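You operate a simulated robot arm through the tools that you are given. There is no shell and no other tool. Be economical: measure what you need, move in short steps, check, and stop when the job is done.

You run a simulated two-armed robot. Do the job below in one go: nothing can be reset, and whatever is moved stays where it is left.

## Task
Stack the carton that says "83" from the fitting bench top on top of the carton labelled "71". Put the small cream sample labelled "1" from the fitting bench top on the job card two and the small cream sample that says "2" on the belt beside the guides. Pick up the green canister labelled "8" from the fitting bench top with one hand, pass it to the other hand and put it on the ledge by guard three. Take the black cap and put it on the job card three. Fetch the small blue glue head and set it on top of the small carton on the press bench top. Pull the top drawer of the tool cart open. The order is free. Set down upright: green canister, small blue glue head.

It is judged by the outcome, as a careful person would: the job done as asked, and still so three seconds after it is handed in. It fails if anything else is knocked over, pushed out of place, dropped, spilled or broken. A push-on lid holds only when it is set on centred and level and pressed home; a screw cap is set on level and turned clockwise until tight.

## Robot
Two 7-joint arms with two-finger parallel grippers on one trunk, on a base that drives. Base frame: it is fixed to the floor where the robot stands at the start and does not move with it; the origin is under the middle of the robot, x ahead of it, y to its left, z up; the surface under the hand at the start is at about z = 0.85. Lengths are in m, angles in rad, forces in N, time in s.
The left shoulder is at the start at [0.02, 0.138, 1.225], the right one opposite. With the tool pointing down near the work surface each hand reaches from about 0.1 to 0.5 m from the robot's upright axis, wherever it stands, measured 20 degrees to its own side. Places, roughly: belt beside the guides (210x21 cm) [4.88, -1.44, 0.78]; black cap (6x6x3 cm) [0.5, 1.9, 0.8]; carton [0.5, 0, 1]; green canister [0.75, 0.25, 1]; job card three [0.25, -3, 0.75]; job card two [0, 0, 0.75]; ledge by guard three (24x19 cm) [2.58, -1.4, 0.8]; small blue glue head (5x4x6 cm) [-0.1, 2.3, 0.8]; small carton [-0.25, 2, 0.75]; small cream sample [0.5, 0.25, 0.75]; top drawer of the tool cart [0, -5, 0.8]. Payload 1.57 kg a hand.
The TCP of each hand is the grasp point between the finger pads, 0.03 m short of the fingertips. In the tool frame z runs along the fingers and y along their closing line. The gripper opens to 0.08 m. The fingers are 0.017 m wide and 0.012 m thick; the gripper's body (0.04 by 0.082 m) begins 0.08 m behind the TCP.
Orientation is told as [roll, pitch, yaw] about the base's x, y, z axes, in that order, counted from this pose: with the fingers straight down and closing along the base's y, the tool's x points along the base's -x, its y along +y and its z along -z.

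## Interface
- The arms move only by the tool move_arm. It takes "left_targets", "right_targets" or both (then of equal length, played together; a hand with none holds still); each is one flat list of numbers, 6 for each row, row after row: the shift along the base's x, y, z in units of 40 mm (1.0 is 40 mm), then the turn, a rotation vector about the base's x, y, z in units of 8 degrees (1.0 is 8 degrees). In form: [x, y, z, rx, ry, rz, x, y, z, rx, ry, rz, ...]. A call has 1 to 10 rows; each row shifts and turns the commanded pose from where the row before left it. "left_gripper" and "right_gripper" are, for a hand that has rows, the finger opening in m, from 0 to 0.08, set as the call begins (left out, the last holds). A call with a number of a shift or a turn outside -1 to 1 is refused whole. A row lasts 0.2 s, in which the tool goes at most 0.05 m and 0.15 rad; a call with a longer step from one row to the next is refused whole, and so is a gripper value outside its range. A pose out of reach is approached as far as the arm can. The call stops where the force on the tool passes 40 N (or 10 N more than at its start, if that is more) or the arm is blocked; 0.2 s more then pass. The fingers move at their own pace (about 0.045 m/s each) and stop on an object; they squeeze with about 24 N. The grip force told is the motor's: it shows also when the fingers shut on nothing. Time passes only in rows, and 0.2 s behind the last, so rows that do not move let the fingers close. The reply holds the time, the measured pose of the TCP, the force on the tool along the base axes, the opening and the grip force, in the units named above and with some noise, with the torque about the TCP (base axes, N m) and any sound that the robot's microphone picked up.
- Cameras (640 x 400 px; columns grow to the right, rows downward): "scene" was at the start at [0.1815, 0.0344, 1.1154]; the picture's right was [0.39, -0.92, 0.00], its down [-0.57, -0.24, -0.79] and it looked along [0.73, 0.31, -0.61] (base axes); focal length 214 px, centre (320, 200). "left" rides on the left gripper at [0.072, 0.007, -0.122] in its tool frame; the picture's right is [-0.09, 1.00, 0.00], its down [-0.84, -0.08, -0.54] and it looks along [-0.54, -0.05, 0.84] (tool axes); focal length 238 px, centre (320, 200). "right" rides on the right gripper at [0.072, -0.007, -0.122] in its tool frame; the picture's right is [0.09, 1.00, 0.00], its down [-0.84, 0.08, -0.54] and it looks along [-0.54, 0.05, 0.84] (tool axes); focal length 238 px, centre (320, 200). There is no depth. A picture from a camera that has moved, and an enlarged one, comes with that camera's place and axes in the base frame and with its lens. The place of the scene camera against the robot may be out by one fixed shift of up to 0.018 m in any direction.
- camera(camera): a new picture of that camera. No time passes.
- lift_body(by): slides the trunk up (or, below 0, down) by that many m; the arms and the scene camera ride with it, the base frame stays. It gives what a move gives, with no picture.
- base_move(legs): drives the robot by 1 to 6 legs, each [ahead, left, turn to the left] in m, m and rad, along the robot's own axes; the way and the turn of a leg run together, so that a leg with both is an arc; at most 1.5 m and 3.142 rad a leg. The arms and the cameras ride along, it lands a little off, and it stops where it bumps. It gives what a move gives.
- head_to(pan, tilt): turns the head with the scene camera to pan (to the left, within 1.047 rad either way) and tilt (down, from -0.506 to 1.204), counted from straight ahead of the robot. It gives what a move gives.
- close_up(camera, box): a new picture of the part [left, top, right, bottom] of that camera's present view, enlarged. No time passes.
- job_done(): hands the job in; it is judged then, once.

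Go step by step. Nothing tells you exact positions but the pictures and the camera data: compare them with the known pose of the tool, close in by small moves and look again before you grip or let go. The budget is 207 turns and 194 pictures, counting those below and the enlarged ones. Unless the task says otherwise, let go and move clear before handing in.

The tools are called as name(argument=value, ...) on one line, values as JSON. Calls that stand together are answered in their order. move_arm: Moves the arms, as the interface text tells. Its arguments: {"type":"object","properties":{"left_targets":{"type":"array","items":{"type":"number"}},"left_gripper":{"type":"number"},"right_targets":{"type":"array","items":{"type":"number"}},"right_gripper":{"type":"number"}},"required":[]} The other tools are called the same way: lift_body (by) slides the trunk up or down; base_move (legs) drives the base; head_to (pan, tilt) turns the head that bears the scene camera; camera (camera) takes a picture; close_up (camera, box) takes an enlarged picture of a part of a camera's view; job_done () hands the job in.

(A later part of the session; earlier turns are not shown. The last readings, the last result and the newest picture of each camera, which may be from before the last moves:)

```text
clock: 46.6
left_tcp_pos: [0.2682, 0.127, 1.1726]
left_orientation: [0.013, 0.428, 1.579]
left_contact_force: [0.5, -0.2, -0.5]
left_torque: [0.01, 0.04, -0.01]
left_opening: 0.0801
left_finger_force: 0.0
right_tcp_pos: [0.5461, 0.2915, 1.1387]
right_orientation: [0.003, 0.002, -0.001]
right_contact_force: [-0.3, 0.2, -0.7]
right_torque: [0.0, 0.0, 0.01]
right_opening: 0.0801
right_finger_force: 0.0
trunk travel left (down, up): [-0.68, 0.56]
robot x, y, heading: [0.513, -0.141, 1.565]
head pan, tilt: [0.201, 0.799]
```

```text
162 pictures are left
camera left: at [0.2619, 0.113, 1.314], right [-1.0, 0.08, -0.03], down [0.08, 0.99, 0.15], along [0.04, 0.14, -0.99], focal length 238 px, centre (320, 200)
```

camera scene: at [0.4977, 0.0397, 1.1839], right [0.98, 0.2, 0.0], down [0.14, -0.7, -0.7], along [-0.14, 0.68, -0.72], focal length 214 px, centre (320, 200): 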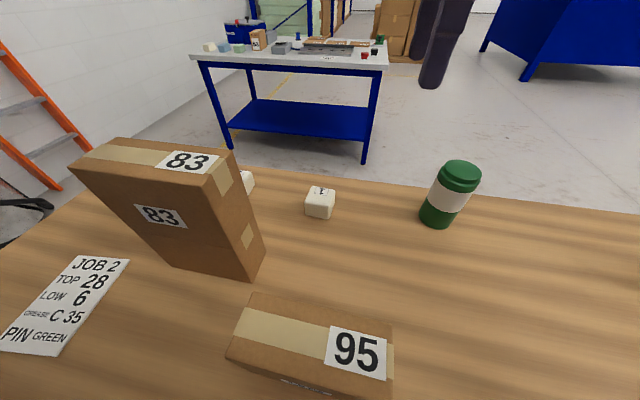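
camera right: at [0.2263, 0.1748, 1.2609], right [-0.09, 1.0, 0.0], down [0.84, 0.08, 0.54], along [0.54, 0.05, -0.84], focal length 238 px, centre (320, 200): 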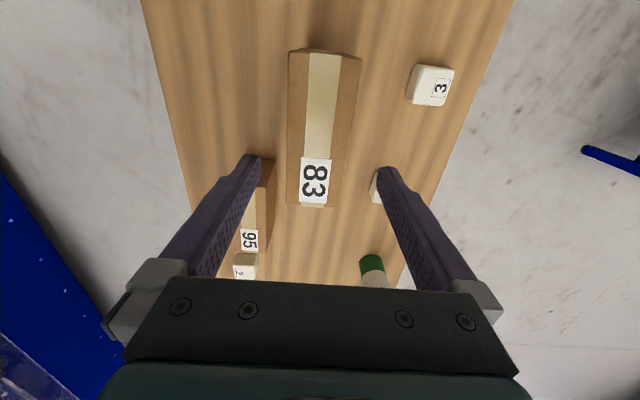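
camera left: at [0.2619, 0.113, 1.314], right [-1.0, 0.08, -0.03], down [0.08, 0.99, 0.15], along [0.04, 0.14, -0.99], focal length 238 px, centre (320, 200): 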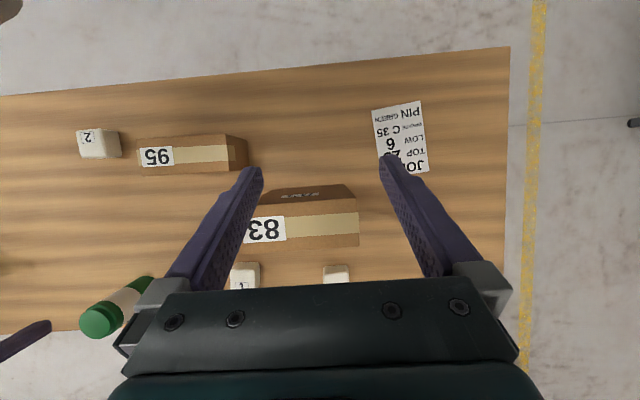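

The combined right-hand step was too long (refused), but the drive is fine. Redoing the retraction with shorter rows while levelling the left hand.

move_arm(right_targets=[0.6, -0.9, 0.1, 0, 0, 0, 0.6, -0.9, 0.1, 0, 0, 0, 0.6, -0.9, 0.1, 0, 0, 0, 0.6, -0.9, 0, 0, 0, 0.9, 0.4, -0.9, 0, 0, 0, 1, 0, -0.5, 0, 0, 0, 1, 0, 0, 0, 0, 0, 1], left_targets=[0, 0, 0, 1, 0, 0, 0, 0, 0, 1, 0, 0, 0, 0, 0, 1, 0, 0, 0.6, 0.7, 0, 0, 0, 0, 0.9, 0.8, 0, 0, 0, 0, 0.9, 0.8, 0, 0, 0, 0, 0.9, 0.8, 0, 0, 0, 0])

camera(camera="left")

```text
clock: 47.5
left_tcp_pos: [0.2614, 0.115, 1.139]
left_orientation: [0.07, 0.148, 1.606]
left_contact_force: [0.0, 0.1, 0.0]
left_torque: [-0.02, -0.01, -0.01]
left_opening: 0.0799
left_finger_force: 0.1
right_tcp_pos: [0.6258, 0.1742, 1.1508]
right_orientation: [0.003, 0.0, 0.034]
right_contact_force: [0.1, 0.4, -0.3]
right_torque: [0.04, 0.02, -0.01]
right_opening: 0.0802
right_finger_force: 0.2
trunk travel left (down, up): [-0.68, 0.56]
robot x, y, heading: [0.5102, -0.1372, 1.568]
head pan, tilt: [0.201, 0.799]
stopped in row 4 (left hand): the arm was blocked; the commanded pose is now the measured one
```

```text
161 pictures are left
camera left: at [0.265, 0.062, 1.2712], right [-1.0, 0.07, 0.06], down [0.08, 0.91, 0.41], along [-0.02, 0.41, -0.91], focal length 238 px, centre (320, 200)
```

left: 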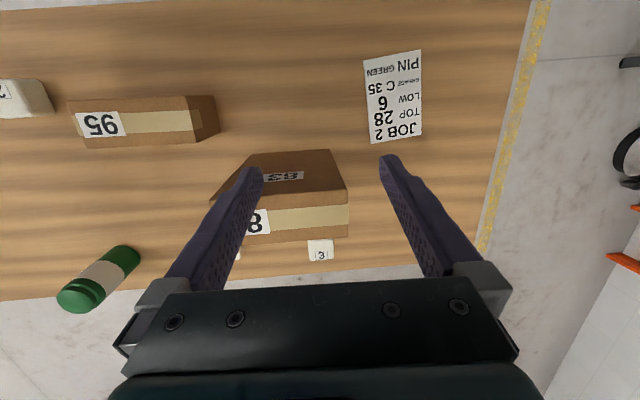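

The left wrist is cramped close in; moving it outward first, then levelling. Retracting the right hand at the same time.

move_arm(left_targets=[0.5, 0.85, 0.3, 0, 0, 0, 0.7, 0.85, 0.2, 0, 0, 0, 0.7, 0.85, 0, 0, 0, 0, 0.7, 0.85, 0, 0, 0, 0, 0.8, 0.85, 0, 0, 0, 0, 0.8, 0.85, 0, 0, 0, 0], right_targets=[0.4, -0.8, 0, 0, 0, 0, 0.4, -0.8, 0, 0, 0, 0.8, 0.4, -0.8, 0, 0, 0, 1, 0, -0.8, 0, 0, 0, 1, 0, -0.4, 0, 0, 0, 1, 0, 0, 0, 0, 0, 1])

camera(camera="left")

```text
clock: 49.1
left_tcp_pos: [0.409, 0.2955, 1.1625]
left_orientation: [0.07, 0.146, 1.603]
left_contact_force: [1.0, 0.1, 0.4]
left_torque: [-0.02, 0.01, -0.05]
left_opening: 0.0801
left_finger_force: 0.0
left hand out of reach, approached as far as the arm can: row 6
right_tcp_pos: [0.6784, 0.0375, 1.1386]
right_orientation: [-0.14, 0.019, 0.707]
right_contact_force: [0.3, 0.3, 0.3]
right_torque: [0.02, -0.02, -0.01]
right_opening: 0.0799
right_finger_force: 0.1
right hand out of reach, approached as far as the arm can: row 4, 5
trunk travel left (down, up): [-0.68, 0.56]
robot x, y, heading: [0.5147, -0.1373, 1.566]
head pan, tilt: [0.201, 0.799]
stopped in row 6 (right hand): the arm was blocked; the commanded pose is now the measured one
```

```text
160 pictures are left
camera left: at [0.4127, 0.2416, 1.2937], right [-1.0, 0.07, 0.06], down [0.09, 0.91, 0.41], along [-0.02, 0.41, -0.91], focal length 238 px, centre (320, 200)
```

left: 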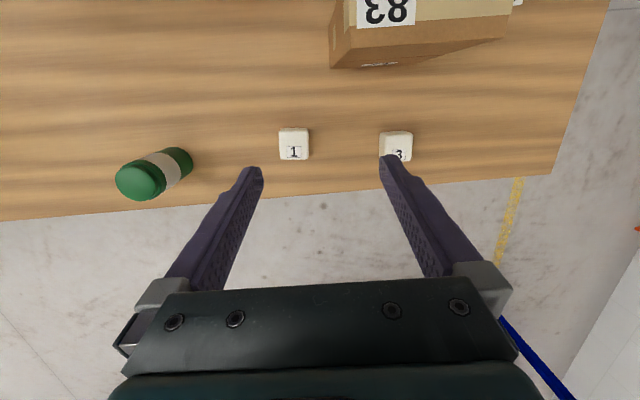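

Reaching over the stack from this side is tight, so I'll work from the far (+y) side, where sample 1 and the canisters are near the edge. Driving round the -x end.

base_move(legs=[[-0.36, 0, 0], [0, 1.15, 0], [1.5, 0, 0], [0, -0.94, 0], [0, 0, 3.14]])

head_to(pan=0.0, tilt=0.75)

camera(camera="scene")

```text
clock: 76.0
left_tcp_pos: [0.4535, 0.6014, 1.162]
left_orientation: [0.069, 0.143, -1.439]
left_contact_force: [-0.3, -0.6, -0.3]
left_torque: [0.02, 0.0, -0.02]
left_opening: 0.08
left_finger_force: 0.0
right_tcp_pos: [0.1617, 0.8318, 1.139]
right_orientation: [-0.14, 0.019, -2.336]
right_contact_force: [-0.3, 0.7, 0.6]
right_torque: [-0.02, -0.02, 0.04]
right_opening: 0.08
right_finger_force: 0.0
trunk travel left (down, up): [-0.68, 0.56]
robot x, y, heading: [0.3071, 1.0264, -1.476]
head pan, tilt: [0.201, 0.799]
```

```text
clock: 76.7
left_tcp_pos: [0.4541, 0.6032, 1.1628]
left_orientation: [0.07, 0.145, -1.439]
left_contact_force: [0.1, -1.0, 0.8]
left_torque: [-0.02, -0.01, 0.0]
left_opening: 0.08
left_finger_force: 0.0
right_tcp_pos: [0.1614, 0.8308, 1.1382]
right_orientation: [-0.141, 0.02, -2.336]
right_contact_force: [1.1, 0.6, 0.0]
right_torque: [-0.02, 0.0, 0.0]
right_opening: 0.0798
right_finger_force: 0.1
trunk travel left (down, up): [-0.68, 0.56]
robot x, y, heading: [0.3126, 1.0226, -1.472]
head pan, tilt: [0.0, 0.75]
```

```text
159 pictures are left
camera scene: at [0.3293, 0.8435, 1.1879], right [-1.0, -0.1, 0.0], down [-0.07, 0.68, -0.73], along [0.07, -0.73, -0.68], focal length 214 px, centre (320, 200)
```

scene: 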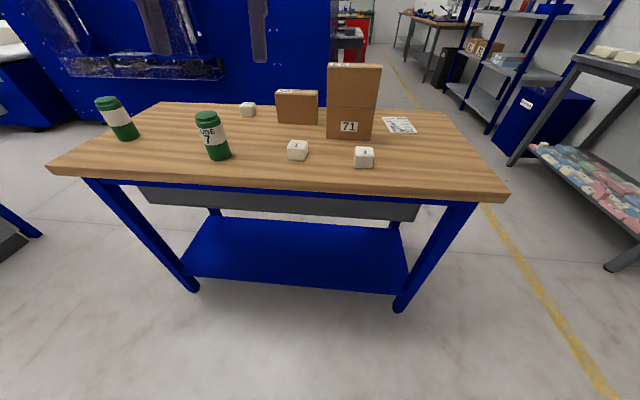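

The near canister is "7", so "8" should be the far one. Squaring up and moving in for sample 1.

base_move(legs=[[0, 0, -0.098], [0.32, 0, 0]])

close_up(camera="scene", box=[80, 80, 240, 180])

camera(camera="left")

```text
clock: 79.4
left_tcp_pos: [0.4143, 0.265, 1.1618]
left_orientation: [0.071, 0.147, -1.534]
left_contact_force: [0.2, 0.2, 0.5]
left_torque: [0.0, 0.03, 0.0]
left_opening: 0.08
left_finger_force: 0.0
right_tcp_pos: [0.1444, 0.5208, 1.1372]
right_orientation: [-0.14, 0.018, -2.429]
right_contact_force: [0.0, -1.3, -0.4]
right_torque: [0.02, 0.0, -0.01]
right_opening: 0.08
right_finger_force: 0.1
trunk travel left (down, up): [-0.68, 0.56]
robot x, y, heading: [0.3095, 0.6966, -1.568]
head pan, tilt: [0.0, 0.75]
```

```text
4.00 times, centred on (160, 130) of scene
camera zoom: at [0.3128, 0.517, 1.188], right [-1.0, 0.0, 0.0], down [0.0, 0.68, -0.73], along [0.0, -0.73, -0.68], focal length 858 px, centre (960, 480)
```

zoom: 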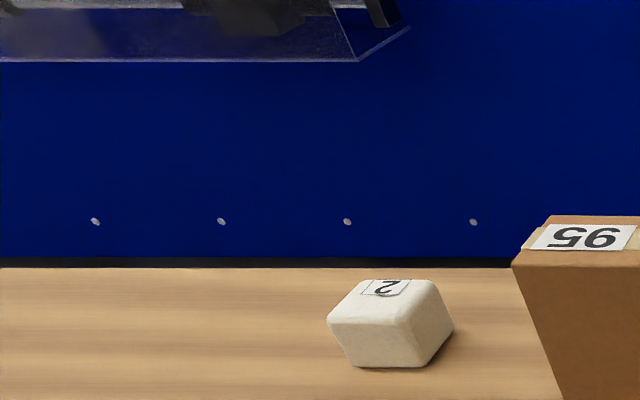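

```text
157 pictures are left
camera left: at [0.4104, 0.3189, 1.2937], right [1.0, -0.06, 0.06], down [-0.08, -0.91, 0.41], along [0.03, -0.41, -0.91], focal length 238 px, centre (320, 200)
```

left: 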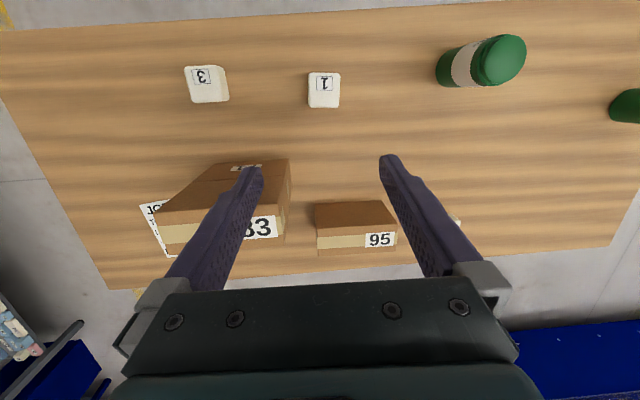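

Sample 1 is at ≈[0.441, 0.322]. Moving the left hand above it, levelled, then lowering.

move_arm(left_targets=[0.33, 0.7, 0, -0.5, 0.25, 0, 0.34, 0.7, 0, -0.55, 0.25, 0])

lift_body(by=-0.1)

camera(camera="left")

```text
clock: 80.0
left_tcp_pos: [0.4414, 0.3215, 1.1605]
left_orientation: [-0.007, 0.006, -1.527]
left_contact_force: [-0.6, 2.0, 0.0]
left_torque: [-0.14, -0.07, 0.0]
left_opening: 0.0801
left_finger_force: 0.1
right_tcp_pos: [0.1438, 0.522, 1.1391]
right_orientation: [-0.144, 0.019, -2.428]
right_contact_force: [0.0, -0.2, -0.6]
right_torque: [0.02, -0.01, -0.01]
right_opening: 0.08
right_finger_force: 0.0
trunk travel left (down, up): [-0.68, 0.56]
robot x, y, heading: [0.308, 0.6989, -1.568]
head pan, tilt: [0.0, 0.75]
```

```text
clock: 81.3
left_tcp_pos: [0.4421, 0.3216, 1.0612]
left_orientation: [-0.005, 0.001, -1.537]
left_contact_force: [-0.3, -0.5, 0.6]
left_torque: [0.0, 0.0, 0.01]
left_opening: 0.0799
left_finger_force: 0.0
right_tcp_pos: [0.1434, 0.5205, 1.0396]
right_orientation: [-0.14, 0.021, -2.429]
right_contact_force: [-0.1, -0.2, 1.1]
right_torque: [0.0, 0.01, 0.01]
right_opening: 0.0801
right_finger_force: 0.0
trunk travel left (down, up): [-0.58, 0.66]
robot x, y, heading: [0.3086, 0.6986, -1.566]
head pan, tilt: [0.0, 0.75]
```

```text
156 pictures are left
camera left: at [0.4458, 0.3932, 1.1834], right [1.0, -0.06, -0.01], down [-0.05, -0.84, 0.54], along [-0.04, -0.54, -0.84], focal length 238 px, centre (320, 200)
```

left: 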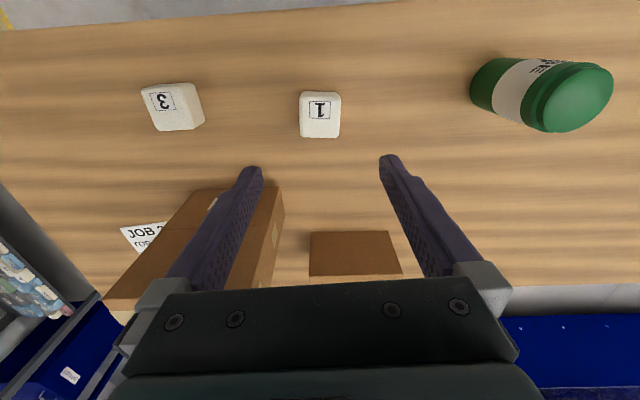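

Zooming on the sample for its exact top face.

close_up(camera="left", box=[270, 70, 370, 150])

```text
5.00 times, centred on (320, 110) of left
camera zoom: at [0.4458, 0.3932, 1.1834], right [1.0, -0.06, -0.01], down [-0.05, -0.84, 0.54], along [-0.04, -0.54, -0.84], focal length 1192 px, centre (320, 650)
```

zoom: 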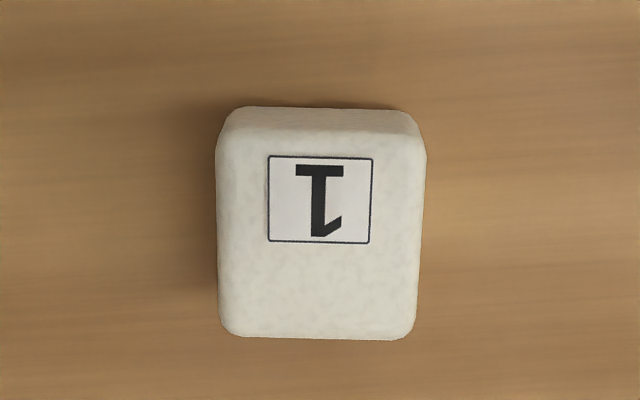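

Sample is 5 cm, centred under the hand. Descending to z≈0.886 and gripping.

move_arm(left_targets=[-0.07, 0, -1, 0, 0, 0, 0, 0, -1, 0, 0, 0, 0, 0, -1, 0, 0, 0, 0, 0, -0.8, 0, 0, 0, 0, 0, -0.57, 0, 0, 0])

move_arm(left_targets=[0, 0, 0, 0, 0, 0, 0, 0, 0, 0, 0, 0, 0, 0, 0, 0, 0, 0, 0, 0, 0, 0, 0, 0], left_gripper=0.0)

move_arm(left_targets=[0, 0, 1, 0, 0, 0, 0, 0, 1, 0, 0, 0, 0, 0, 1, 0, 0, 0, 0, 0, 1, 0, 0, 0])

camera(camera="left")

```text
clock: 82.5
left_tcp_pos: [0.4395, 0.3234, 0.887]
left_orientation: [-0.006, 0.001, -1.537]
left_contact_force: [-0.8, 0.4, -0.8]
left_torque: [0.03, -0.01, 0.03]
left_opening: 0.08
left_finger_force: 0.0
right_tcp_pos: [0.1446, 0.5216, 1.0392]
right_orientation: [-0.139, 0.019, -2.427]
right_contact_force: [0.8, -0.3, -0.4]
right_torque: [0.01, -0.01, 0.01]
right_opening: 0.0801
right_finger_force: 0.1
trunk travel left (down, up): [-0.58, 0.66]
robot x, y, heading: [0.3125, 0.6982, -1.566]
head pan, tilt: [0.0, 0.75]
```

```text
clock: 83.5
left_tcp_pos: [0.4382, 0.3231, 0.8875]
left_orientation: [-0.004, 0.003, -1.538]
left_contact_force: [0.6, 0.2, -0.5]
left_torque: [0.01, 0.0, 0.0]
left_opening: 0.0503
left_finger_force: 23.9
right_tcp_pos: [0.1441, 0.522, 1.0396]
right_orientation: [-0.141, 0.019, -2.428]
right_contact_force: [-0.3, -0.1, 0.2]
right_torque: [-0.01, -0.02, 0.01]
right_opening: 0.08
right_finger_force: 0.1
trunk travel left (down, up): [-0.58, 0.66]
robot x, y, heading: [0.31, 0.6999, -1.567]
head pan, tilt: [0.0, 0.75]
```

```text
clock: 84.5
left_tcp_pos: [0.4381, 0.3205, 1.0443]
left_orientation: [-0.004, 0.004, -1.536]
left_contact_force: [-0.9, 0.5, -0.2]
left_torque: [-0.01, 0.0, -0.02]
left_opening: 0.0499
left_finger_force: 24.0
right_tcp_pos: [0.144, 0.5209, 1.0393]
right_orientation: [-0.139, 0.02, -2.428]
right_contact_force: [-1.4, -0.3, -0.6]
right_torque: [-0.01, 0.0, -0.04]
right_opening: 0.0801
right_finger_force: 0.1
trunk travel left (down, up): [-0.58, 0.66]
robot x, y, heading: [0.3075, 0.6985, -1.567]
head pan, tilt: [0.0, 0.75]
```

```text
154 pictures are left
camera left: at [0.4422, 0.3931, 1.1666], right [1.0, -0.06, 0.0], down [-0.05, -0.84, 0.54], along [-0.04, -0.54, -0.84], focal length 238 px, centre (320, 200)
```

left: 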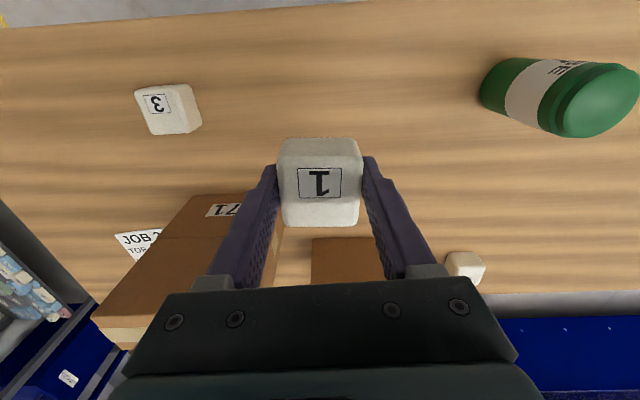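

Sample 1 is held. Driving right and ahead so the left hand sits over job card two.

base_move(legs=[[0, -0.325, 0], [0.2, 0, 0]])

camera(camera="left")

```text
clock: 87.9
left_tcp_pos: [0.1186, 0.1174, 1.0438]
left_orientation: [-0.007, 0.0, -1.538]
left_contact_force: [-0.2, -0.5, -0.6]
left_torque: [0.05, 0.02, 0.01]
left_opening: 0.0493
left_finger_force: 24.0
right_tcp_pos: [-0.1749, 0.3177, 1.039]
right_orientation: [-0.139, 0.02, -2.428]
right_contact_force: [-0.4, 1.3, -0.8]
right_torque: [0.03, 0.0, 0.02]
right_opening: 0.0801
right_finger_force: 0.1
trunk travel left (down, up): [-0.58, 0.66]
robot x, y, heading: [-0.0085, 0.4996, -1.565]
head pan, tilt: [0.0, 0.75]
```

```text
153 pictures are left
camera left: at [0.123, 0.1904, 1.1662], right [1.0, -0.06, 0.0], down [-0.05, -0.84, 0.54], along [-0.04, -0.54, -0.84], focal length 238 px, centre (320, 200)
```

left: 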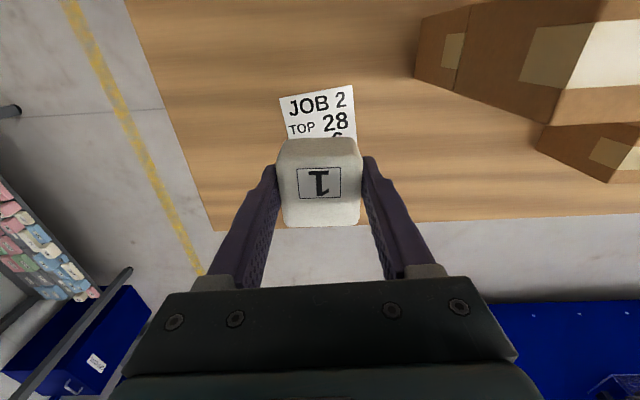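

Card centre ≈[0.122, 0.077]. Moving over it, lowering and releasing.

move_arm(left_targets=[0.08, -0.5, -0.5, 0, 0, 0, 0, -0.5, -0.7, 0, 0, 0, 0, 0, -1, 0, 0, 0, 0, 0, -0.8, 0, 0, 0, 0, 0, -0.55, 0, 0, 0, 0, 0, -0.3, 0, 0, 0])

camera(camera="left")

```text
clock: 89.3
left_tcp_pos: [0.12, 0.0774, 0.8899]
left_orientation: [-0.006, -0.001, -1.537]
left_contact_force: [-1.1, 3.4, 11.9]
left_torque: [0.07, -0.13, -0.02]
left_opening: 0.049
left_finger_force: 23.7
right_tcp_pos: [-0.1751, 0.3181, 1.0397]
right_orientation: [-0.139, 0.022, -2.426]
right_contact_force: [-0.2, 0.9, -0.1]
right_torque: [0.0, 0.02, 0.0]
right_opening: 0.0799
right_finger_force: 0.0
trunk travel left (down, up): [-0.58, 0.66]
robot x, y, heading: [-0.0081, 0.4953, -1.565]
head pan, tilt: [0.0, 0.75]
```

```text
152 pictures are left
camera left: at [0.125, 0.1503, 1.0124], right [1.0, -0.06, -0.01], down [-0.05, -0.84, 0.54], along [-0.04, -0.54, -0.84], focal length 238 px, centre (320, 200)
```

left: 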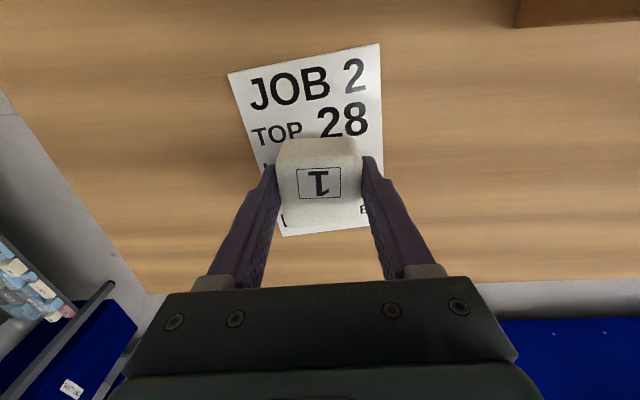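

It's on the card. Releasing and rising.

move_arm(left_targets=[0, 0, 0, 0, 0, 0, 0, 0, 0, 0, 0, 0, 0, 0, 0, 0, 0, 0], left_gripper=0.08)

move_arm(left_targets=[0, 0, 0.6, 0, 0, 0, 0, 0, 1, 0, 0, 0, 0, 0, 1, 0, 0, 0, 0, 0.6, 1, 0, 0, 0, 0, 0.8, 0.5, 0, 0, 0])

camera(camera="left")

```text
clock: 90.1
left_tcp_pos: [0.1203, 0.0777, 0.8884]
left_orientation: [-0.006, 0.001, -1.538]
left_contact_force: [0.3, -0.2, 0.1]
left_torque: [0.01, 0.01, 0.03]
left_opening: 0.0802
left_finger_force: 0.1
right_tcp_pos: [-0.1752, 0.3185, 1.0387]
right_orientation: [-0.139, 0.019, -2.428]
right_contact_force: [0.1, 0.4, 0.1]
right_torque: [-0.02, 0.01, 0.02]
right_opening: 0.0798
right_finger_force: 0.1
trunk travel left (down, up): [-0.58, 0.66]
robot x, y, heading: [-0.0119, 0.4969, -1.57]
head pan, tilt: [0.0, 0.75]
```

```text
clock: 91.3
left_tcp_pos: [0.1205, 0.1357, 1.0537]
left_orientation: [-0.005, 0.002, -1.535]
left_contact_force: [-0.6, 0.3, -0.5]
left_torque: [0.03, -0.02, 0.04]
left_opening: 0.0802
left_finger_force: 0.1
right_tcp_pos: [-0.175, 0.3179, 1.0385]
right_orientation: [-0.14, 0.019, -2.427]
right_contact_force: [-0.5, -0.3, 0.2]
right_torque: [-0.01, -0.01, -0.01]
right_opening: 0.0799
right_finger_force: 0.0
trunk travel left (down, up): [-0.58, 0.66]
robot x, y, heading: [-0.01, 0.4944, -1.568]
head pan, tilt: [0.0, 0.75]
```

```text
151 pictures are left
camera left: at [0.1249, 0.2078, 1.1752], right [1.0, -0.06, 0.0], down [-0.05, -0.84, 0.54], along [-0.04, -0.54, -0.84], focal length 238 px, centre (320, 200)
```

left: 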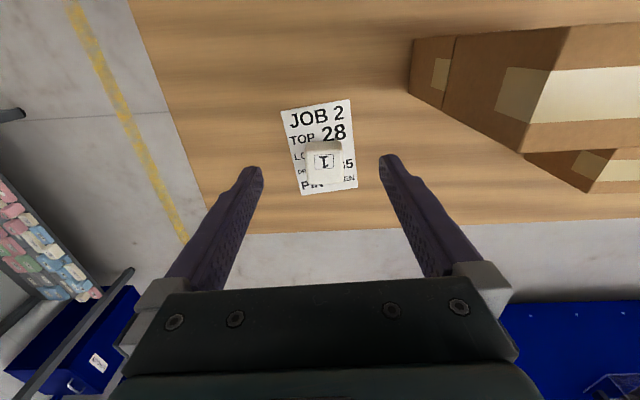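

Sample 1 is done. Next the press bench: backing off and turning around to look.

base_move(legs=[[-0.55, 0, 0], [0, 0, 3.14]])

head_to(pan=0.0, tilt=0.6)

camera(camera="scene")

```text
clock: 101.8
left_tcp_pos: [-0.1476, 1.3939, 1.0535]
left_orientation: [-0.006, 0.002, 1.628]
left_contact_force: [-0.4, 0.8, -0.6]
left_torque: [-0.01, 0.0, -0.01]
left_opening: 0.0803
left_finger_force: 0.0
right_tcp_pos: [0.1523, 1.2193, 1.0397]
right_orientation: [-0.141, 0.02, 0.739]
right_contact_force: [-0.5, 0.1, 0.3]
right_torque: [-0.02, -0.02, 0.03]
right_opening: 0.0799
right_finger_force: 0.0
trunk travel left (down, up): [-0.58, 0.66]
robot x, y, heading: [-0.0101, 1.0391, 1.598]
head pan, tilt: [0.0, 0.75]
```

```text
clock: 102.5
left_tcp_pos: [-0.1475, 1.3943, 1.0535]
left_orientation: [-0.004, 0.002, 1.628]
left_contact_force: [0.5, -0.1, -0.2]
left_torque: [0.06, 0.0, 0.0]
left_opening: 0.0799
left_finger_force: 0.0
right_tcp_pos: [0.1534, 1.2178, 1.0388]
right_orientation: [-0.141, 0.021, 0.74]
right_contact_force: [0.3, -0.6, 0.4]
right_torque: [0.03, 0.0, -0.03]
right_opening: 0.0799
right_finger_force: 0.0
trunk travel left (down, up): [-0.58, 0.66]
robot x, y, heading: [-0.0092, 1.0344, 1.6]
head pan, tilt: [0.0, 0.6]
```

```text
150 pictures are left
camera scene: at [-0.0121, 1.2248, 1.1008], right [1.0, 0.03, 0.0], down [0.02, -0.57, -0.82], along [-0.02, 0.82, -0.57], focal length 214 px, centre (320, 200)
```

scene: 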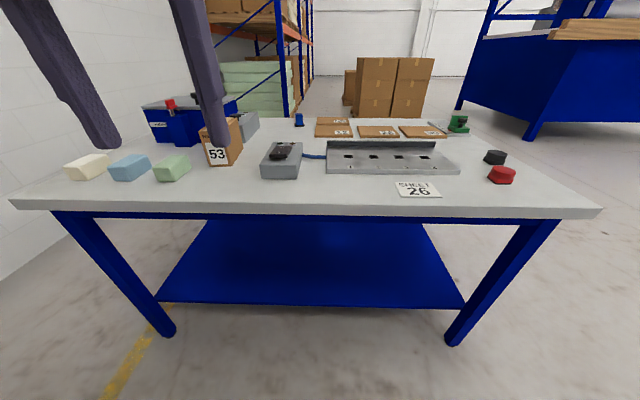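

Small carton 53 at left, black cap at right, and a blue item at the back that looks like the glue head. Zooming.

close_up(camera="scene", box=[180, 90, 340, 190])

close_up(camera="scene", box=[310, 90, 540, 206])

```text
4.00 times, centred on (260, 140) of scene
camera zoom: at [-0.0121, 1.2248, 1.1008], right [1.0, 0.03, 0.0], down [0.02, -0.57, -0.82], along [-0.02, 0.82, -0.57], focal length 858 px, centre (560, 440)
```

zoom: 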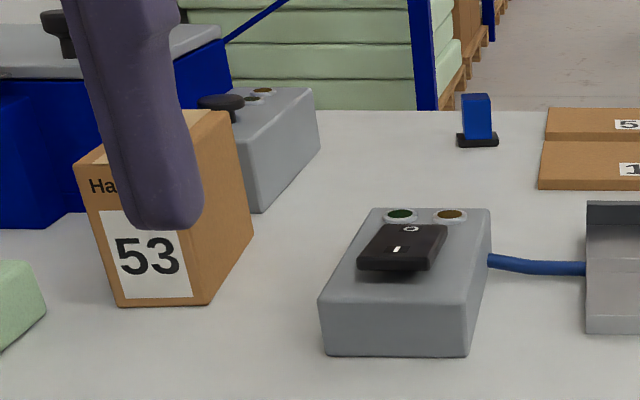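

```text
2.78 times, centred on (425, 148) of scene
camera zoom: at [-0.0121, 1.2248, 1.1008], right [1.0, 0.03, 0.0], down [0.02, -0.57, -0.82], along [-0.02, 0.82, -0.57], focal length 597 px, centre (28, 345)
```

zoom: 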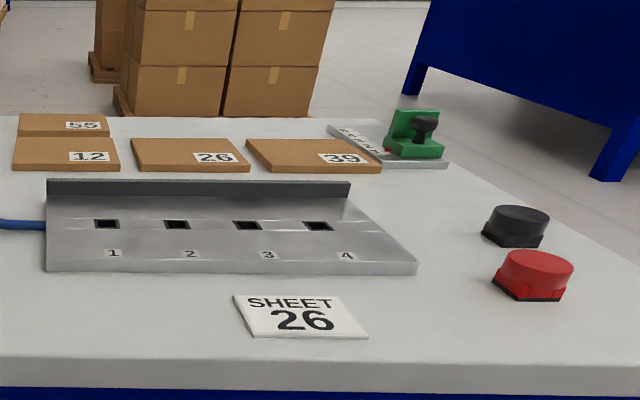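

The glue head is at the back edge (≈[-0.13, 2.28]), too far from the front. There's open floor behind, so I'll drive round the right end and pick it from the back.

base_move(legs=[[0, -1.15, -0.03], [1.5, 0, 0], [0.42, 0, 0], [0, 1.4, 0], [0, 0, 3.14]])

camera(camera="scene")

```text
clock: 131.6
left_tcp_pos: [-0.1629, 2.6223, 1.0537]
left_orientation: [-0.004, 0.003, -1.579]
left_contact_force: [-0.6, 0.1, -0.3]
left_torque: [-0.01, 0.01, 0.01]
left_opening: 0.08
left_finger_force: 0.0
right_tcp_pos: [-0.4505, 2.8179, 1.0391]
right_orientation: [-0.142, 0.018, -2.469]
right_contact_force: [1.0, 0.7, 0.5]
right_torque: [-0.03, 0.01, -0.02]
right_opening: 0.0799
right_finger_force: 0.0
trunk travel left (down, up): [-0.58, 0.66]
robot x, y, heading: [-0.2794, 2.9837, -1.607]
head pan, tilt: [0.0, 0.6]
```

```text
147 pictures are left
camera scene: at [-0.2823, 2.8011, 1.1008], right [-1.0, 0.04, 0.0], down [0.02, 0.56, -0.83], along [-0.03, -0.82, -0.56], focal length 214 px, centre (320, 200)
```

scene: 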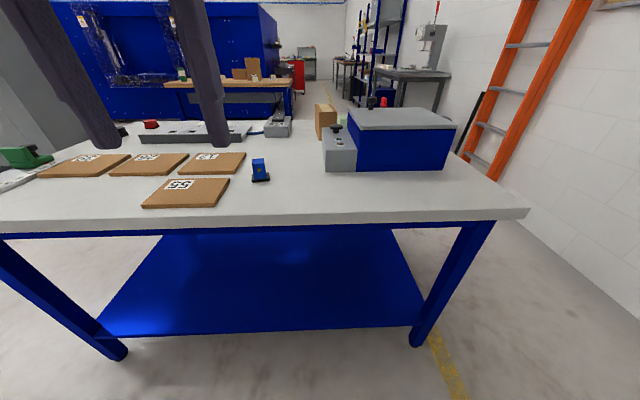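

Glue head at ≈[-0.12, 2.21]. Moving in and looking through the left hand.

base_move(legs=[[0, 0, 0.036], [0.36, 0, 0]])

camera(camera="left")

camera(camera="scene")

```text
clock: 134.3
left_tcp_pos: [-0.1552, 2.2657, 1.0531]
left_orientation: [-0.007, 0.001, -1.547]
left_contact_force: [-0.8, 0.2, -0.2]
left_torque: [-0.01, -0.01, -0.02]
left_opening: 0.0799
left_finger_force: 0.0
right_tcp_pos: [-0.4484, 2.4533, 1.0387]
right_orientation: [-0.142, 0.019, -2.439]
right_contact_force: [0.2, 0.6, -0.9]
right_torque: [0.03, 0.01, 0.0]
right_opening: 0.0802
right_finger_force: 0.1
trunk travel left (down, up): [-0.58, 0.66]
robot x, y, heading: [-0.2786, 2.6313, -1.578]
head pan, tilt: [0.0, 0.6]
```

```text
146 pictures are left
camera left: at [-0.1492, 2.3384, 1.1748], right [1.0, -0.07, -0.01], down [-0.06, -0.84, 0.54], along [-0.04, -0.54, -0.84], focal length 238 px, centre (320, 200)
```

left: 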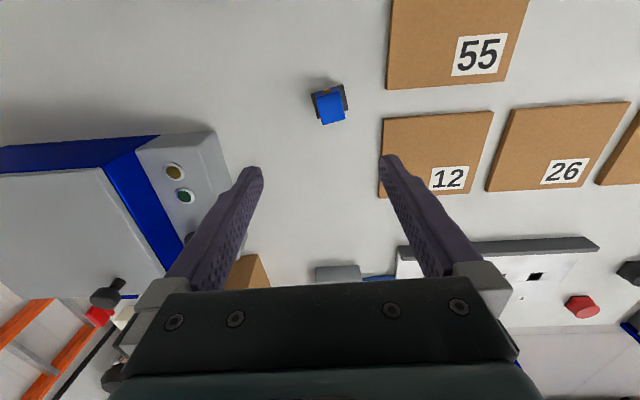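

```text
145 pictures are left
camera scene: at [-0.2791, 2.4417, 1.1009], right [-1.0, 0.01, 0.0], down [0.01, 0.56, -0.83], along [-0.01, -0.83, -0.56], focal length 214 px, centre (320, 200)
```

scene: 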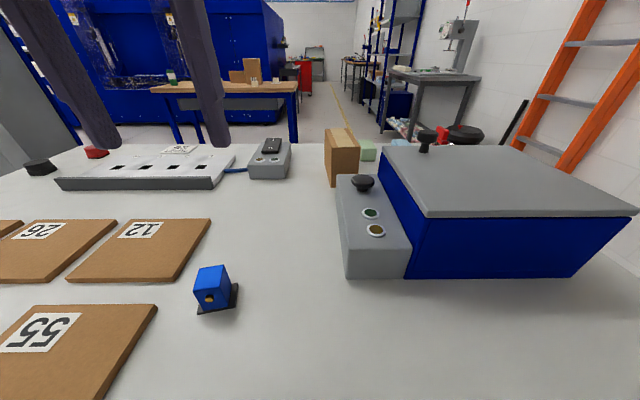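

close_up(camera="left", box=[290, 70, 370, 130])

close_up(camera="scene", box=[170, 245, 270, 325])

```text
6.67 times, centred on (330, 100) of left
camera zoom: at [-0.1492, 2.3384, 1.1748], right [1.0, -0.07, -0.01], down [-0.06, -0.84, 0.54], along [-0.04, -0.54, -0.84], focal length 1589 px, centre (253, 867)
```

zoom: 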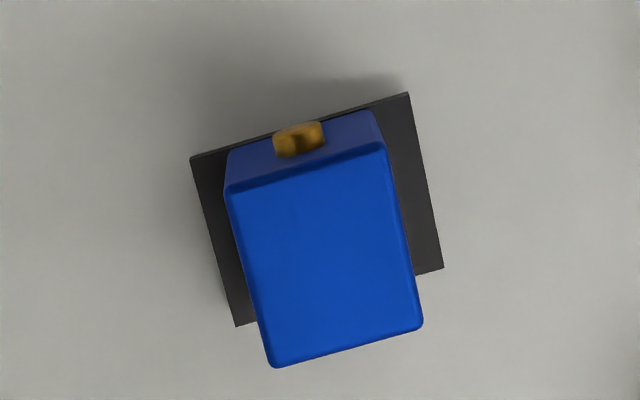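

```text
5.00 times, centred on (220, 285) of scene
camera zoom: at [-0.2791, 2.4417, 1.1009], right [-1.0, 0.01, 0.0], down [0.01, 0.56, -0.83], along [-0.01, -0.83, -0.56], focal length 1072 px, centre (820, -225)
```

zoom: 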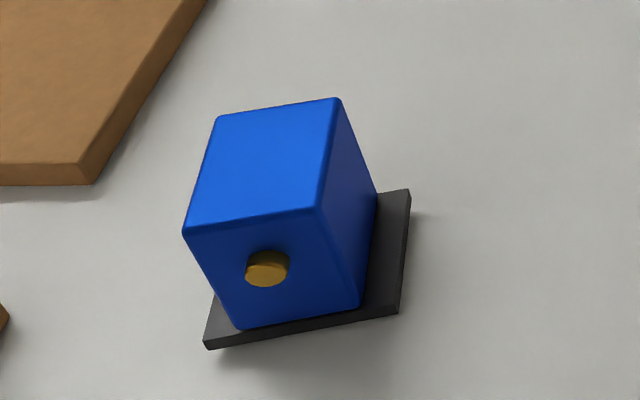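

Glue head top centre ≈[-0.140, 2.272, 0.86], turned ≈+10°, 31 mm wide. Aligning above it.

move_arm(left_targets=[0.2, 0.08, -0.8, 0, 0, 0.55, 0.17, 0.08, -0.9, 0, 0, 0.52, 0, 0, -0.9, 0, 0, 0])

camera(camera="left")

```text
clock: 135.1
left_tcp_pos: [-0.139, 2.2728, 0.9497]
left_orientation: [-0.005, 0.002, -1.401]
left_contact_force: [0.8, 0.3, -0.8]
left_torque: [-0.01, -0.02, 0.0]
left_opening: 0.0802
left_finger_force: 0.0
right_tcp_pos: [-0.4483, 2.4534, 1.0387]
right_orientation: [-0.141, 0.021, -2.441]
right_contact_force: [-0.4, -0.6, 0.1]
right_torque: [0.01, -0.01, 0.0]
right_opening: 0.0799
right_finger_force: 0.1
trunk travel left (down, up): [-0.58, 0.66]
robot x, y, heading: [-0.2794, 2.6292, -1.578]
head pan, tilt: [0.0, 0.6]
```

```text
142 pictures are left
camera left: at [-0.1442, 2.3451, 1.0722], right [1.0, 0.08, -0.01], down [0.07, -0.84, 0.54], along [0.04, -0.54, -0.84], focal length 238 px, centre (320, 200)
```

left: 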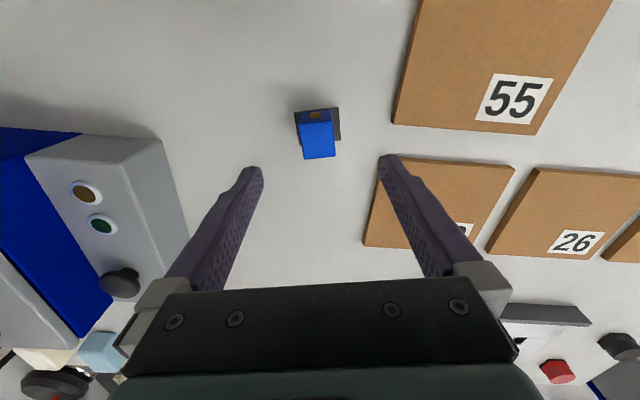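

Centred. Descending and gripping.

move_arm(left_targets=[0, 0, -0.9, 0, 0, 0, 0, 0, -0.9, 0, 0, 0, 0, 0, -0.75, 0, 0, 0])

move_arm(left_targets=[0, 0, 0, 0, 0, 0, 0, 0, 0, 0, 0, 0, 0, 0, 0, 0, 0, 0, 0, 0, 0, 0, 0, 0], left_gripper=0.0)

move_arm(left_targets=[0, 0, 0.5, 0, 0, 0, 0, 0, 1, 0, 0, 0, 0, 0, 1, 0, 0, 0, 0, 0, 1, 0, 0, 0, 0, 0, 1, 0, 0, 0])

camera(camera="left")

```text
clock: 135.9
left_tcp_pos: [-0.1416, 2.2729, 0.8476]
left_orientation: [-0.003, 0.001, -1.401]
left_contact_force: [-0.2, -0.2, -0.3]
left_torque: [-0.03, 0.02, 0.01]
left_opening: 0.0801
left_finger_force: 0.0
right_tcp_pos: [-0.4478, 2.4537, 1.0395]
right_orientation: [-0.143, 0.02, -2.439]
right_contact_force: [-0.1, -0.1, -0.2]
right_torque: [-0.01, -0.03, -0.01]
right_opening: 0.0798
right_finger_force: 0.0
trunk travel left (down, up): [-0.58, 0.66]
robot x, y, heading: [-0.2774, 2.6288, -1.583]
head pan, tilt: [0.0, 0.6]
```

```text
clock: 136.9
left_tcp_pos: [-0.1412, 2.274, 0.8477]
left_orientation: [-0.004, 0.003, -1.402]
left_contact_force: [-0.2, 0.2, -0.3]
left_torque: [0.04, -0.02, 0.01]
left_opening: 0.0316
left_finger_force: 23.6
right_tcp_pos: [-0.4483, 2.4536, 1.0378]
right_orientation: [-0.143, 0.02, -2.439]
right_contact_force: [0.4, 0.8, 1.5]
right_torque: [0.0, -0.04, -0.02]
right_opening: 0.0799
right_finger_force: 0.1
trunk travel left (down, up): [-0.58, 0.66]
robot x, y, heading: [-0.2789, 2.6256, -1.577]
head pan, tilt: [0.0, 0.6]
```

```text
clock: 138.1
left_tcp_pos: [-0.14, 2.274, 1.0282]
left_orientation: [-0.006, 0.001, -1.4]
left_contact_force: [-0.2, -0.3, -2.4]
left_torque: [-0.02, 0.0, 0.02]
left_opening: 0.0319
left_finger_force: 24.1
right_tcp_pos: [-0.4482, 2.4536, 1.0382]
right_orientation: [-0.141, 0.02, -2.441]
right_contact_force: [-0.4, -0.5, -1.1]
right_torque: [-0.01, -0.02, -0.01]
right_opening: 0.08
right_finger_force: 0.1
trunk travel left (down, up): [-0.58, 0.66]
robot x, y, heading: [-0.2767, 2.627, -1.578]
head pan, tilt: [0.0, 0.6]
```

```text
141 pictures are left
camera left: at [-0.1447, 2.3462, 1.1486], right [1.0, 0.08, 0.0], down [0.07, -0.84, 0.54], along [0.04, -0.54, -0.84], focal length 238 px, centre (320, 200)
```

left: 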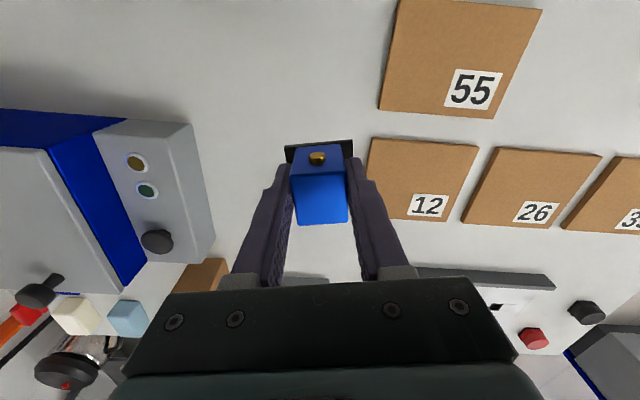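

Glue head held (≈0.24 kg). Driving round to the front of the press bench to set it on carton 53.

base_move(legs=[[-0.4, 0, 0], [0, 1.4, 0], [1.5, 0, 0], [0.55, 0, 0], [0, -1.32, 0], [0, 0, 3.14]])

camera(camera="scene")

```text
clock: 170.6
left_tcp_pos: [-0.3503, 1.2928, 1.0251]
left_orientation: [-0.006, 0.001, 1.806]
left_contact_force: [-0.1, 0.0, -2.2]
left_torque: [-0.03, -0.02, 0.02]
left_opening: 0.0317
left_finger_force: 23.7
right_tcp_pos: [-0.0317, 1.1322, 1.0382]
right_orientation: [-0.142, 0.018, 0.768]
right_contact_force: [-0.8, -0.2, -0.2]
right_torque: [-0.03, 0.01, -0.01]
right_opening: 0.0796
right_finger_force: 0.0
trunk travel left (down, up): [-0.58, 0.66]
robot x, y, heading: [-0.1892, 0.9493, 1.629]
head pan, tilt: [0.0, 0.6]
```

```text
140 pictures are left
camera scene: at [-0.1962, 1.1352, 1.1008], right [1.0, 0.06, 0.0], down [0.03, -0.56, -0.82], along [-0.05, 0.82, -0.57], focal length 214 px, centre (320, 200)
```

scene: 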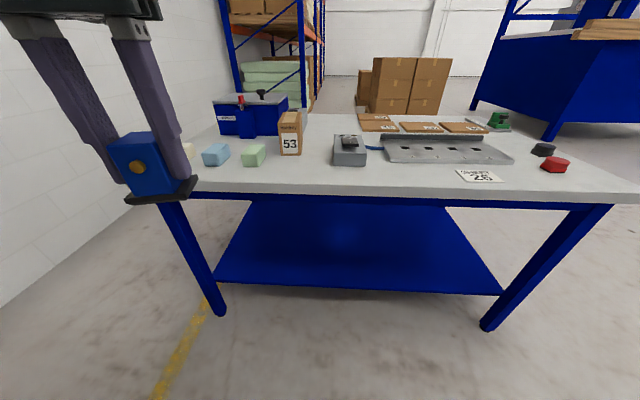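

lift_body(by=0.07)

base_move(legs=[[0, 0, -0.058], [0.45, 0, 0]])

head_to(pan=0.2, tilt=0.7)

camera(camera="scene")

camera(camera="left")

```text
clock: 171.7
left_tcp_pos: [-0.3502, 1.2928, 1.0972]
left_orientation: [-0.004, 0.002, 1.808]
left_contact_force: [-0.2, 0.7, -3.4]
left_torque: [0.0, 0.01, 0.0]
left_opening: 0.0318
left_finger_force: 23.8
right_tcp_pos: [-0.0315, 1.1335, 1.108]
right_orientation: [-0.141, 0.018, 0.768]
right_contact_force: [-0.2, -0.1, -0.3]
right_torque: [0.0, -0.01, -0.02]
right_opening: 0.0798
right_finger_force: 0.1
trunk travel left (down, up): [-0.65, 0.59]
robot x, y, heading: [-0.1859, 0.9474, 1.624]
head pan, tilt: [0.0, 0.6]
```

```text
clock: 174.8
left_tcp_pos: [-0.3292, 1.7402, 1.097]
left_orientation: [-0.005, 0.001, 1.748]
left_contact_force: [0.1, -0.5, -2.0]
left_torque: [-0.01, -0.01, -0.01]
left_opening: 0.0318
left_finger_force: 24.1
right_tcp_pos: [-0.0205, 1.5619, 1.1077]
right_orientation: [-0.141, 0.018, 0.71]
right_contact_force: [0.2, 0.1, 1.0]
right_torque: [-0.01, -0.01, -0.03]
right_opening: 0.0799
right_finger_force: 0.1
trunk travel left (down, up): [-0.65, 0.59]
robot x, y, heading: [-0.1861, 1.3859, 1.567]
head pan, tilt: [0.0, 0.6]
```

```text
clock: 175.5
left_tcp_pos: [-0.3302, 1.7412, 1.0957]
left_orientation: [-0.006, 0.002, 1.749]
left_contact_force: [-0.2, 0.4, -2.2]
left_torque: [-0.03, 0.02, 0.02]
left_opening: 0.0319
left_finger_force: 24.2
right_tcp_pos: [-0.0204, 1.5629, 1.1087]
right_orientation: [-0.142, 0.02, 0.709]
right_contact_force: [-0.3, 0.0, 0.1]
right_torque: [-0.01, 0.01, -0.04]
right_opening: 0.08
right_finger_force: 0.0
trunk travel left (down, up): [-0.65, 0.59]
robot x, y, heading: [-0.1928, 1.3845, 1.573]
head pan, tilt: [0.201, 0.7]
```

```text
139 pictures are left
camera scene: at [-0.2014, 1.5694, 1.1622], right [0.98, 0.2, 0.0], down [0.13, -0.63, -0.77], along [-0.15, 0.75, -0.64], focal length 214 px, centre (320, 200)
```

scene: 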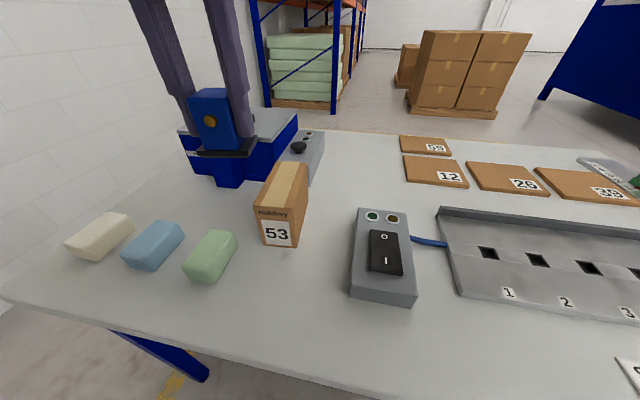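

```text
138 pictures are left
camera left: at [-0.3242, 1.6687, 1.218], right [-1.0, -0.09, 0.0], down [-0.07, 0.84, 0.54], along [-0.04, 0.54, -0.84], focal length 238 px, centre (320, 200)
```

left: 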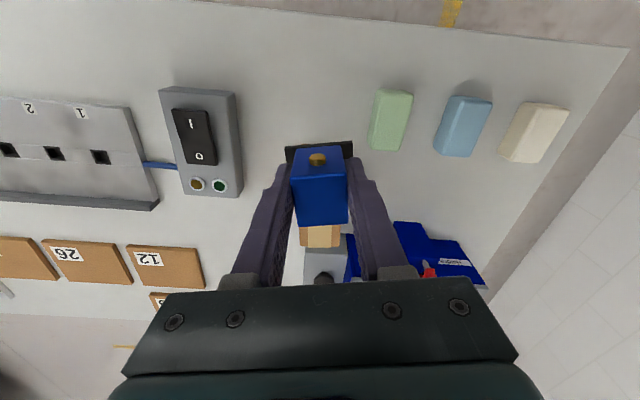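

Carton 53: centre ≈[-0.345, 1.90], top z≈0.90. Moving 10 cm closer and positioning the glue head above it.

base_move(legs=[[0.1, 0, 0]])

move_arm(left_targets=[-0.2, 0.7, -0.4, 0, 0, -0.4, -0.2, 0.7, -0.5, 0, 0, -0.4])

camera(camera="scene")

camera(camera="left")

```text
clock: 176.7
left_tcp_pos: [-0.3296, 1.8415, 1.0965]
left_orientation: [-0.005, 0.003, 1.747]
left_contact_force: [-0.3, -0.3, -2.3]
left_torque: [-0.01, 0.01, 0.02]
left_opening: 0.0319
left_finger_force: 24.1
right_tcp_pos: [-0.0194, 1.6637, 1.1082]
right_orientation: [-0.141, 0.019, 0.71]
right_contact_force: [0.9, -0.3, -0.3]
right_torque: [-0.02, 0.04, 0.0]
right_opening: 0.0798
right_finger_force: 0.0
trunk travel left (down, up): [-0.65, 0.59]
robot x, y, heading: [-0.1845, 1.4899, 1.569]
head pan, tilt: [0.201, 0.7]
```

```text
clock: 177.3
left_tcp_pos: [-0.344, 1.8985, 1.0616]
left_orientation: [-0.006, 0.004, 1.636]
left_contact_force: [0.6, 0.5, -2.4]
left_torque: [0.0, 0.03, 0.01]
left_opening: 0.0315
left_finger_force: 24.3
right_tcp_pos: [-0.02, 1.6627, 1.1093]
right_orientation: [-0.142, 0.018, 0.711]
right_contact_force: [0.5, 0.5, -0.4]
right_torque: [-0.03, 0.0, -0.05]
right_opening: 0.0801
right_finger_force: 0.1
trunk travel left (down, up): [-0.65, 0.59]
robot x, y, heading: [-0.1853, 1.4858, 1.572]
head pan, tilt: [0.201, 0.7]
```

```text
137 pictures are left
camera scene: at [-0.201, 1.67, 1.1622], right [0.98, 0.2, 0.0], down [0.13, -0.63, -0.76], along [-0.15, 0.75, -0.64], focal length 214 px, centre (320, 200)
```

scene: 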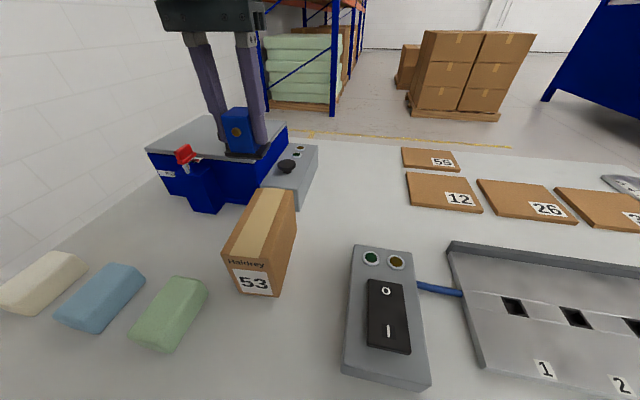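

```text
136 pictures are left
camera left: at [-0.3472, 1.8271, 1.1834], right [-1.0, 0.03, 0.0], down [0.02, 0.84, 0.54], along [0.02, 0.54, -0.84], focal length 238 px, centre (320, 200)
```

left: 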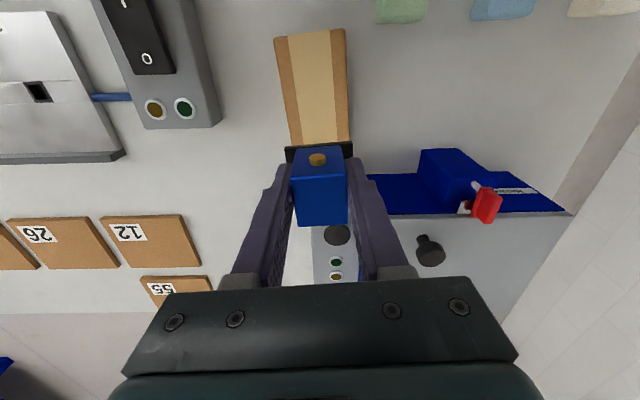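

Well placed over the carton. Lowering until contact.

move_arm(left_targets=[0.05, 0, -0.9, 0, 0, 0, 0, 0, -0.9, 0, 0, 0, 0, 0, -0.6, 0, 0, 0])

close_up(camera="scene", box=[180, 90, 340, 310])

```text
clock: 178.1
left_tcp_pos: [-0.3446, 1.8963, 0.9645]
left_orientation: [-0.004, 0.001, 1.636]
left_contact_force: [0.5, 0.6, -2.5]
left_torque: [-0.02, -0.04, 0.0]
left_opening: 0.0317
left_finger_force: 24.4
right_tcp_pos: [-0.0191, 1.6625, 1.1089]
right_orientation: [-0.141, 0.019, 0.71]
right_contact_force: [0.3, 0.3, 0.8]
right_torque: [-0.04, -0.01, -0.02]
right_opening: 0.0802
right_finger_force: 0.1
trunk travel left (down, up): [-0.65, 0.59]
robot x, y, heading: [-0.1896, 1.4856, 1.571]
head pan, tilt: [0.201, 0.7]
```

```text
1.82 times, centred on (260, 200) of scene
camera zoom: at [-0.2009, 1.6699, 1.1622], right [0.98, 0.2, 0.0], down [0.13, -0.63, -0.76], along [-0.15, 0.75, -0.64], focal length 390 px, centre (429, 200)
```

zoom: 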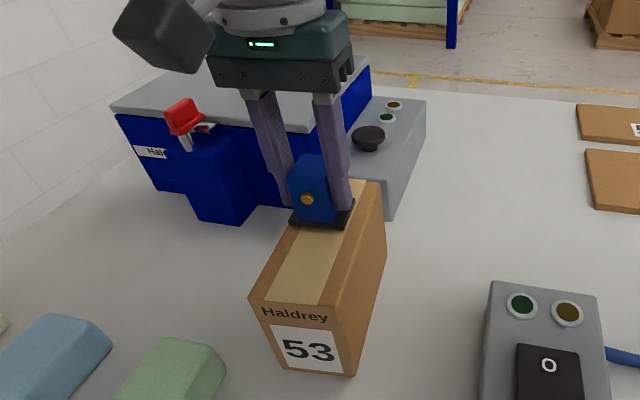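

Slightly left of centre; shifting +6 mm in x and lowering to contact.

move_arm(left_targets=[0.15, 0, 0, 0, 0, 0, 0, 0, -0.2, 0, 0, 0, 0, 0, -0.15, 0, 0, 0, 0, 0, -0.1, 0, 0, 0])

close_up(camera="scene", box=[180, 90, 340, 310])

```text
clock: 179.1
left_tcp_pos: [-0.3373, 1.8995, 0.9479]
left_orientation: [-0.005, -0.004, 1.637]
left_contact_force: [0.6, -3.3, 33.0]
left_torque: [-0.14, 0.7, 0.04]
left_opening: 0.0319
left_finger_force: 24.0
right_tcp_pos: [-0.0207, 1.6646, 1.1093]
right_orientation: [-0.139, 0.019, 0.711]
right_contact_force: [0.1, 0.0, -0.4]
right_torque: [-0.01, 0.01, -0.02]
right_opening: 0.08
right_finger_force: 0.0
trunk travel left (down, up): [-0.65, 0.59]
robot x, y, heading: [-0.1929, 1.4861, 1.565]
head pan, tilt: [0.201, 0.7]
```

```text
1.82 times, centred on (260, 200) of scene
camera zoom: at [-0.2018, 1.6715, 1.163], right [0.98, 0.2, 0.0], down [0.13, -0.63, -0.77], along [-0.15, 0.75, -0.64], focal length 390 px, centre (429, 200)
```

zoom: 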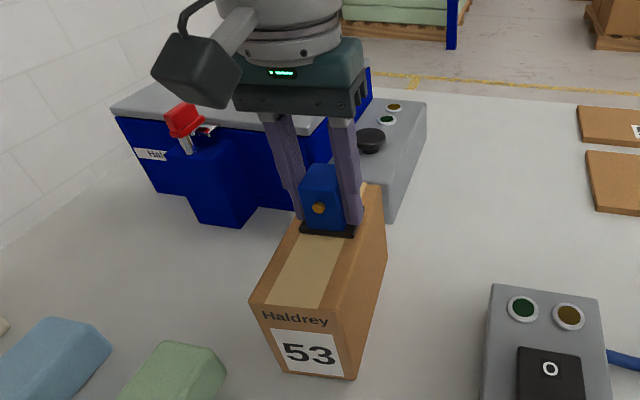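

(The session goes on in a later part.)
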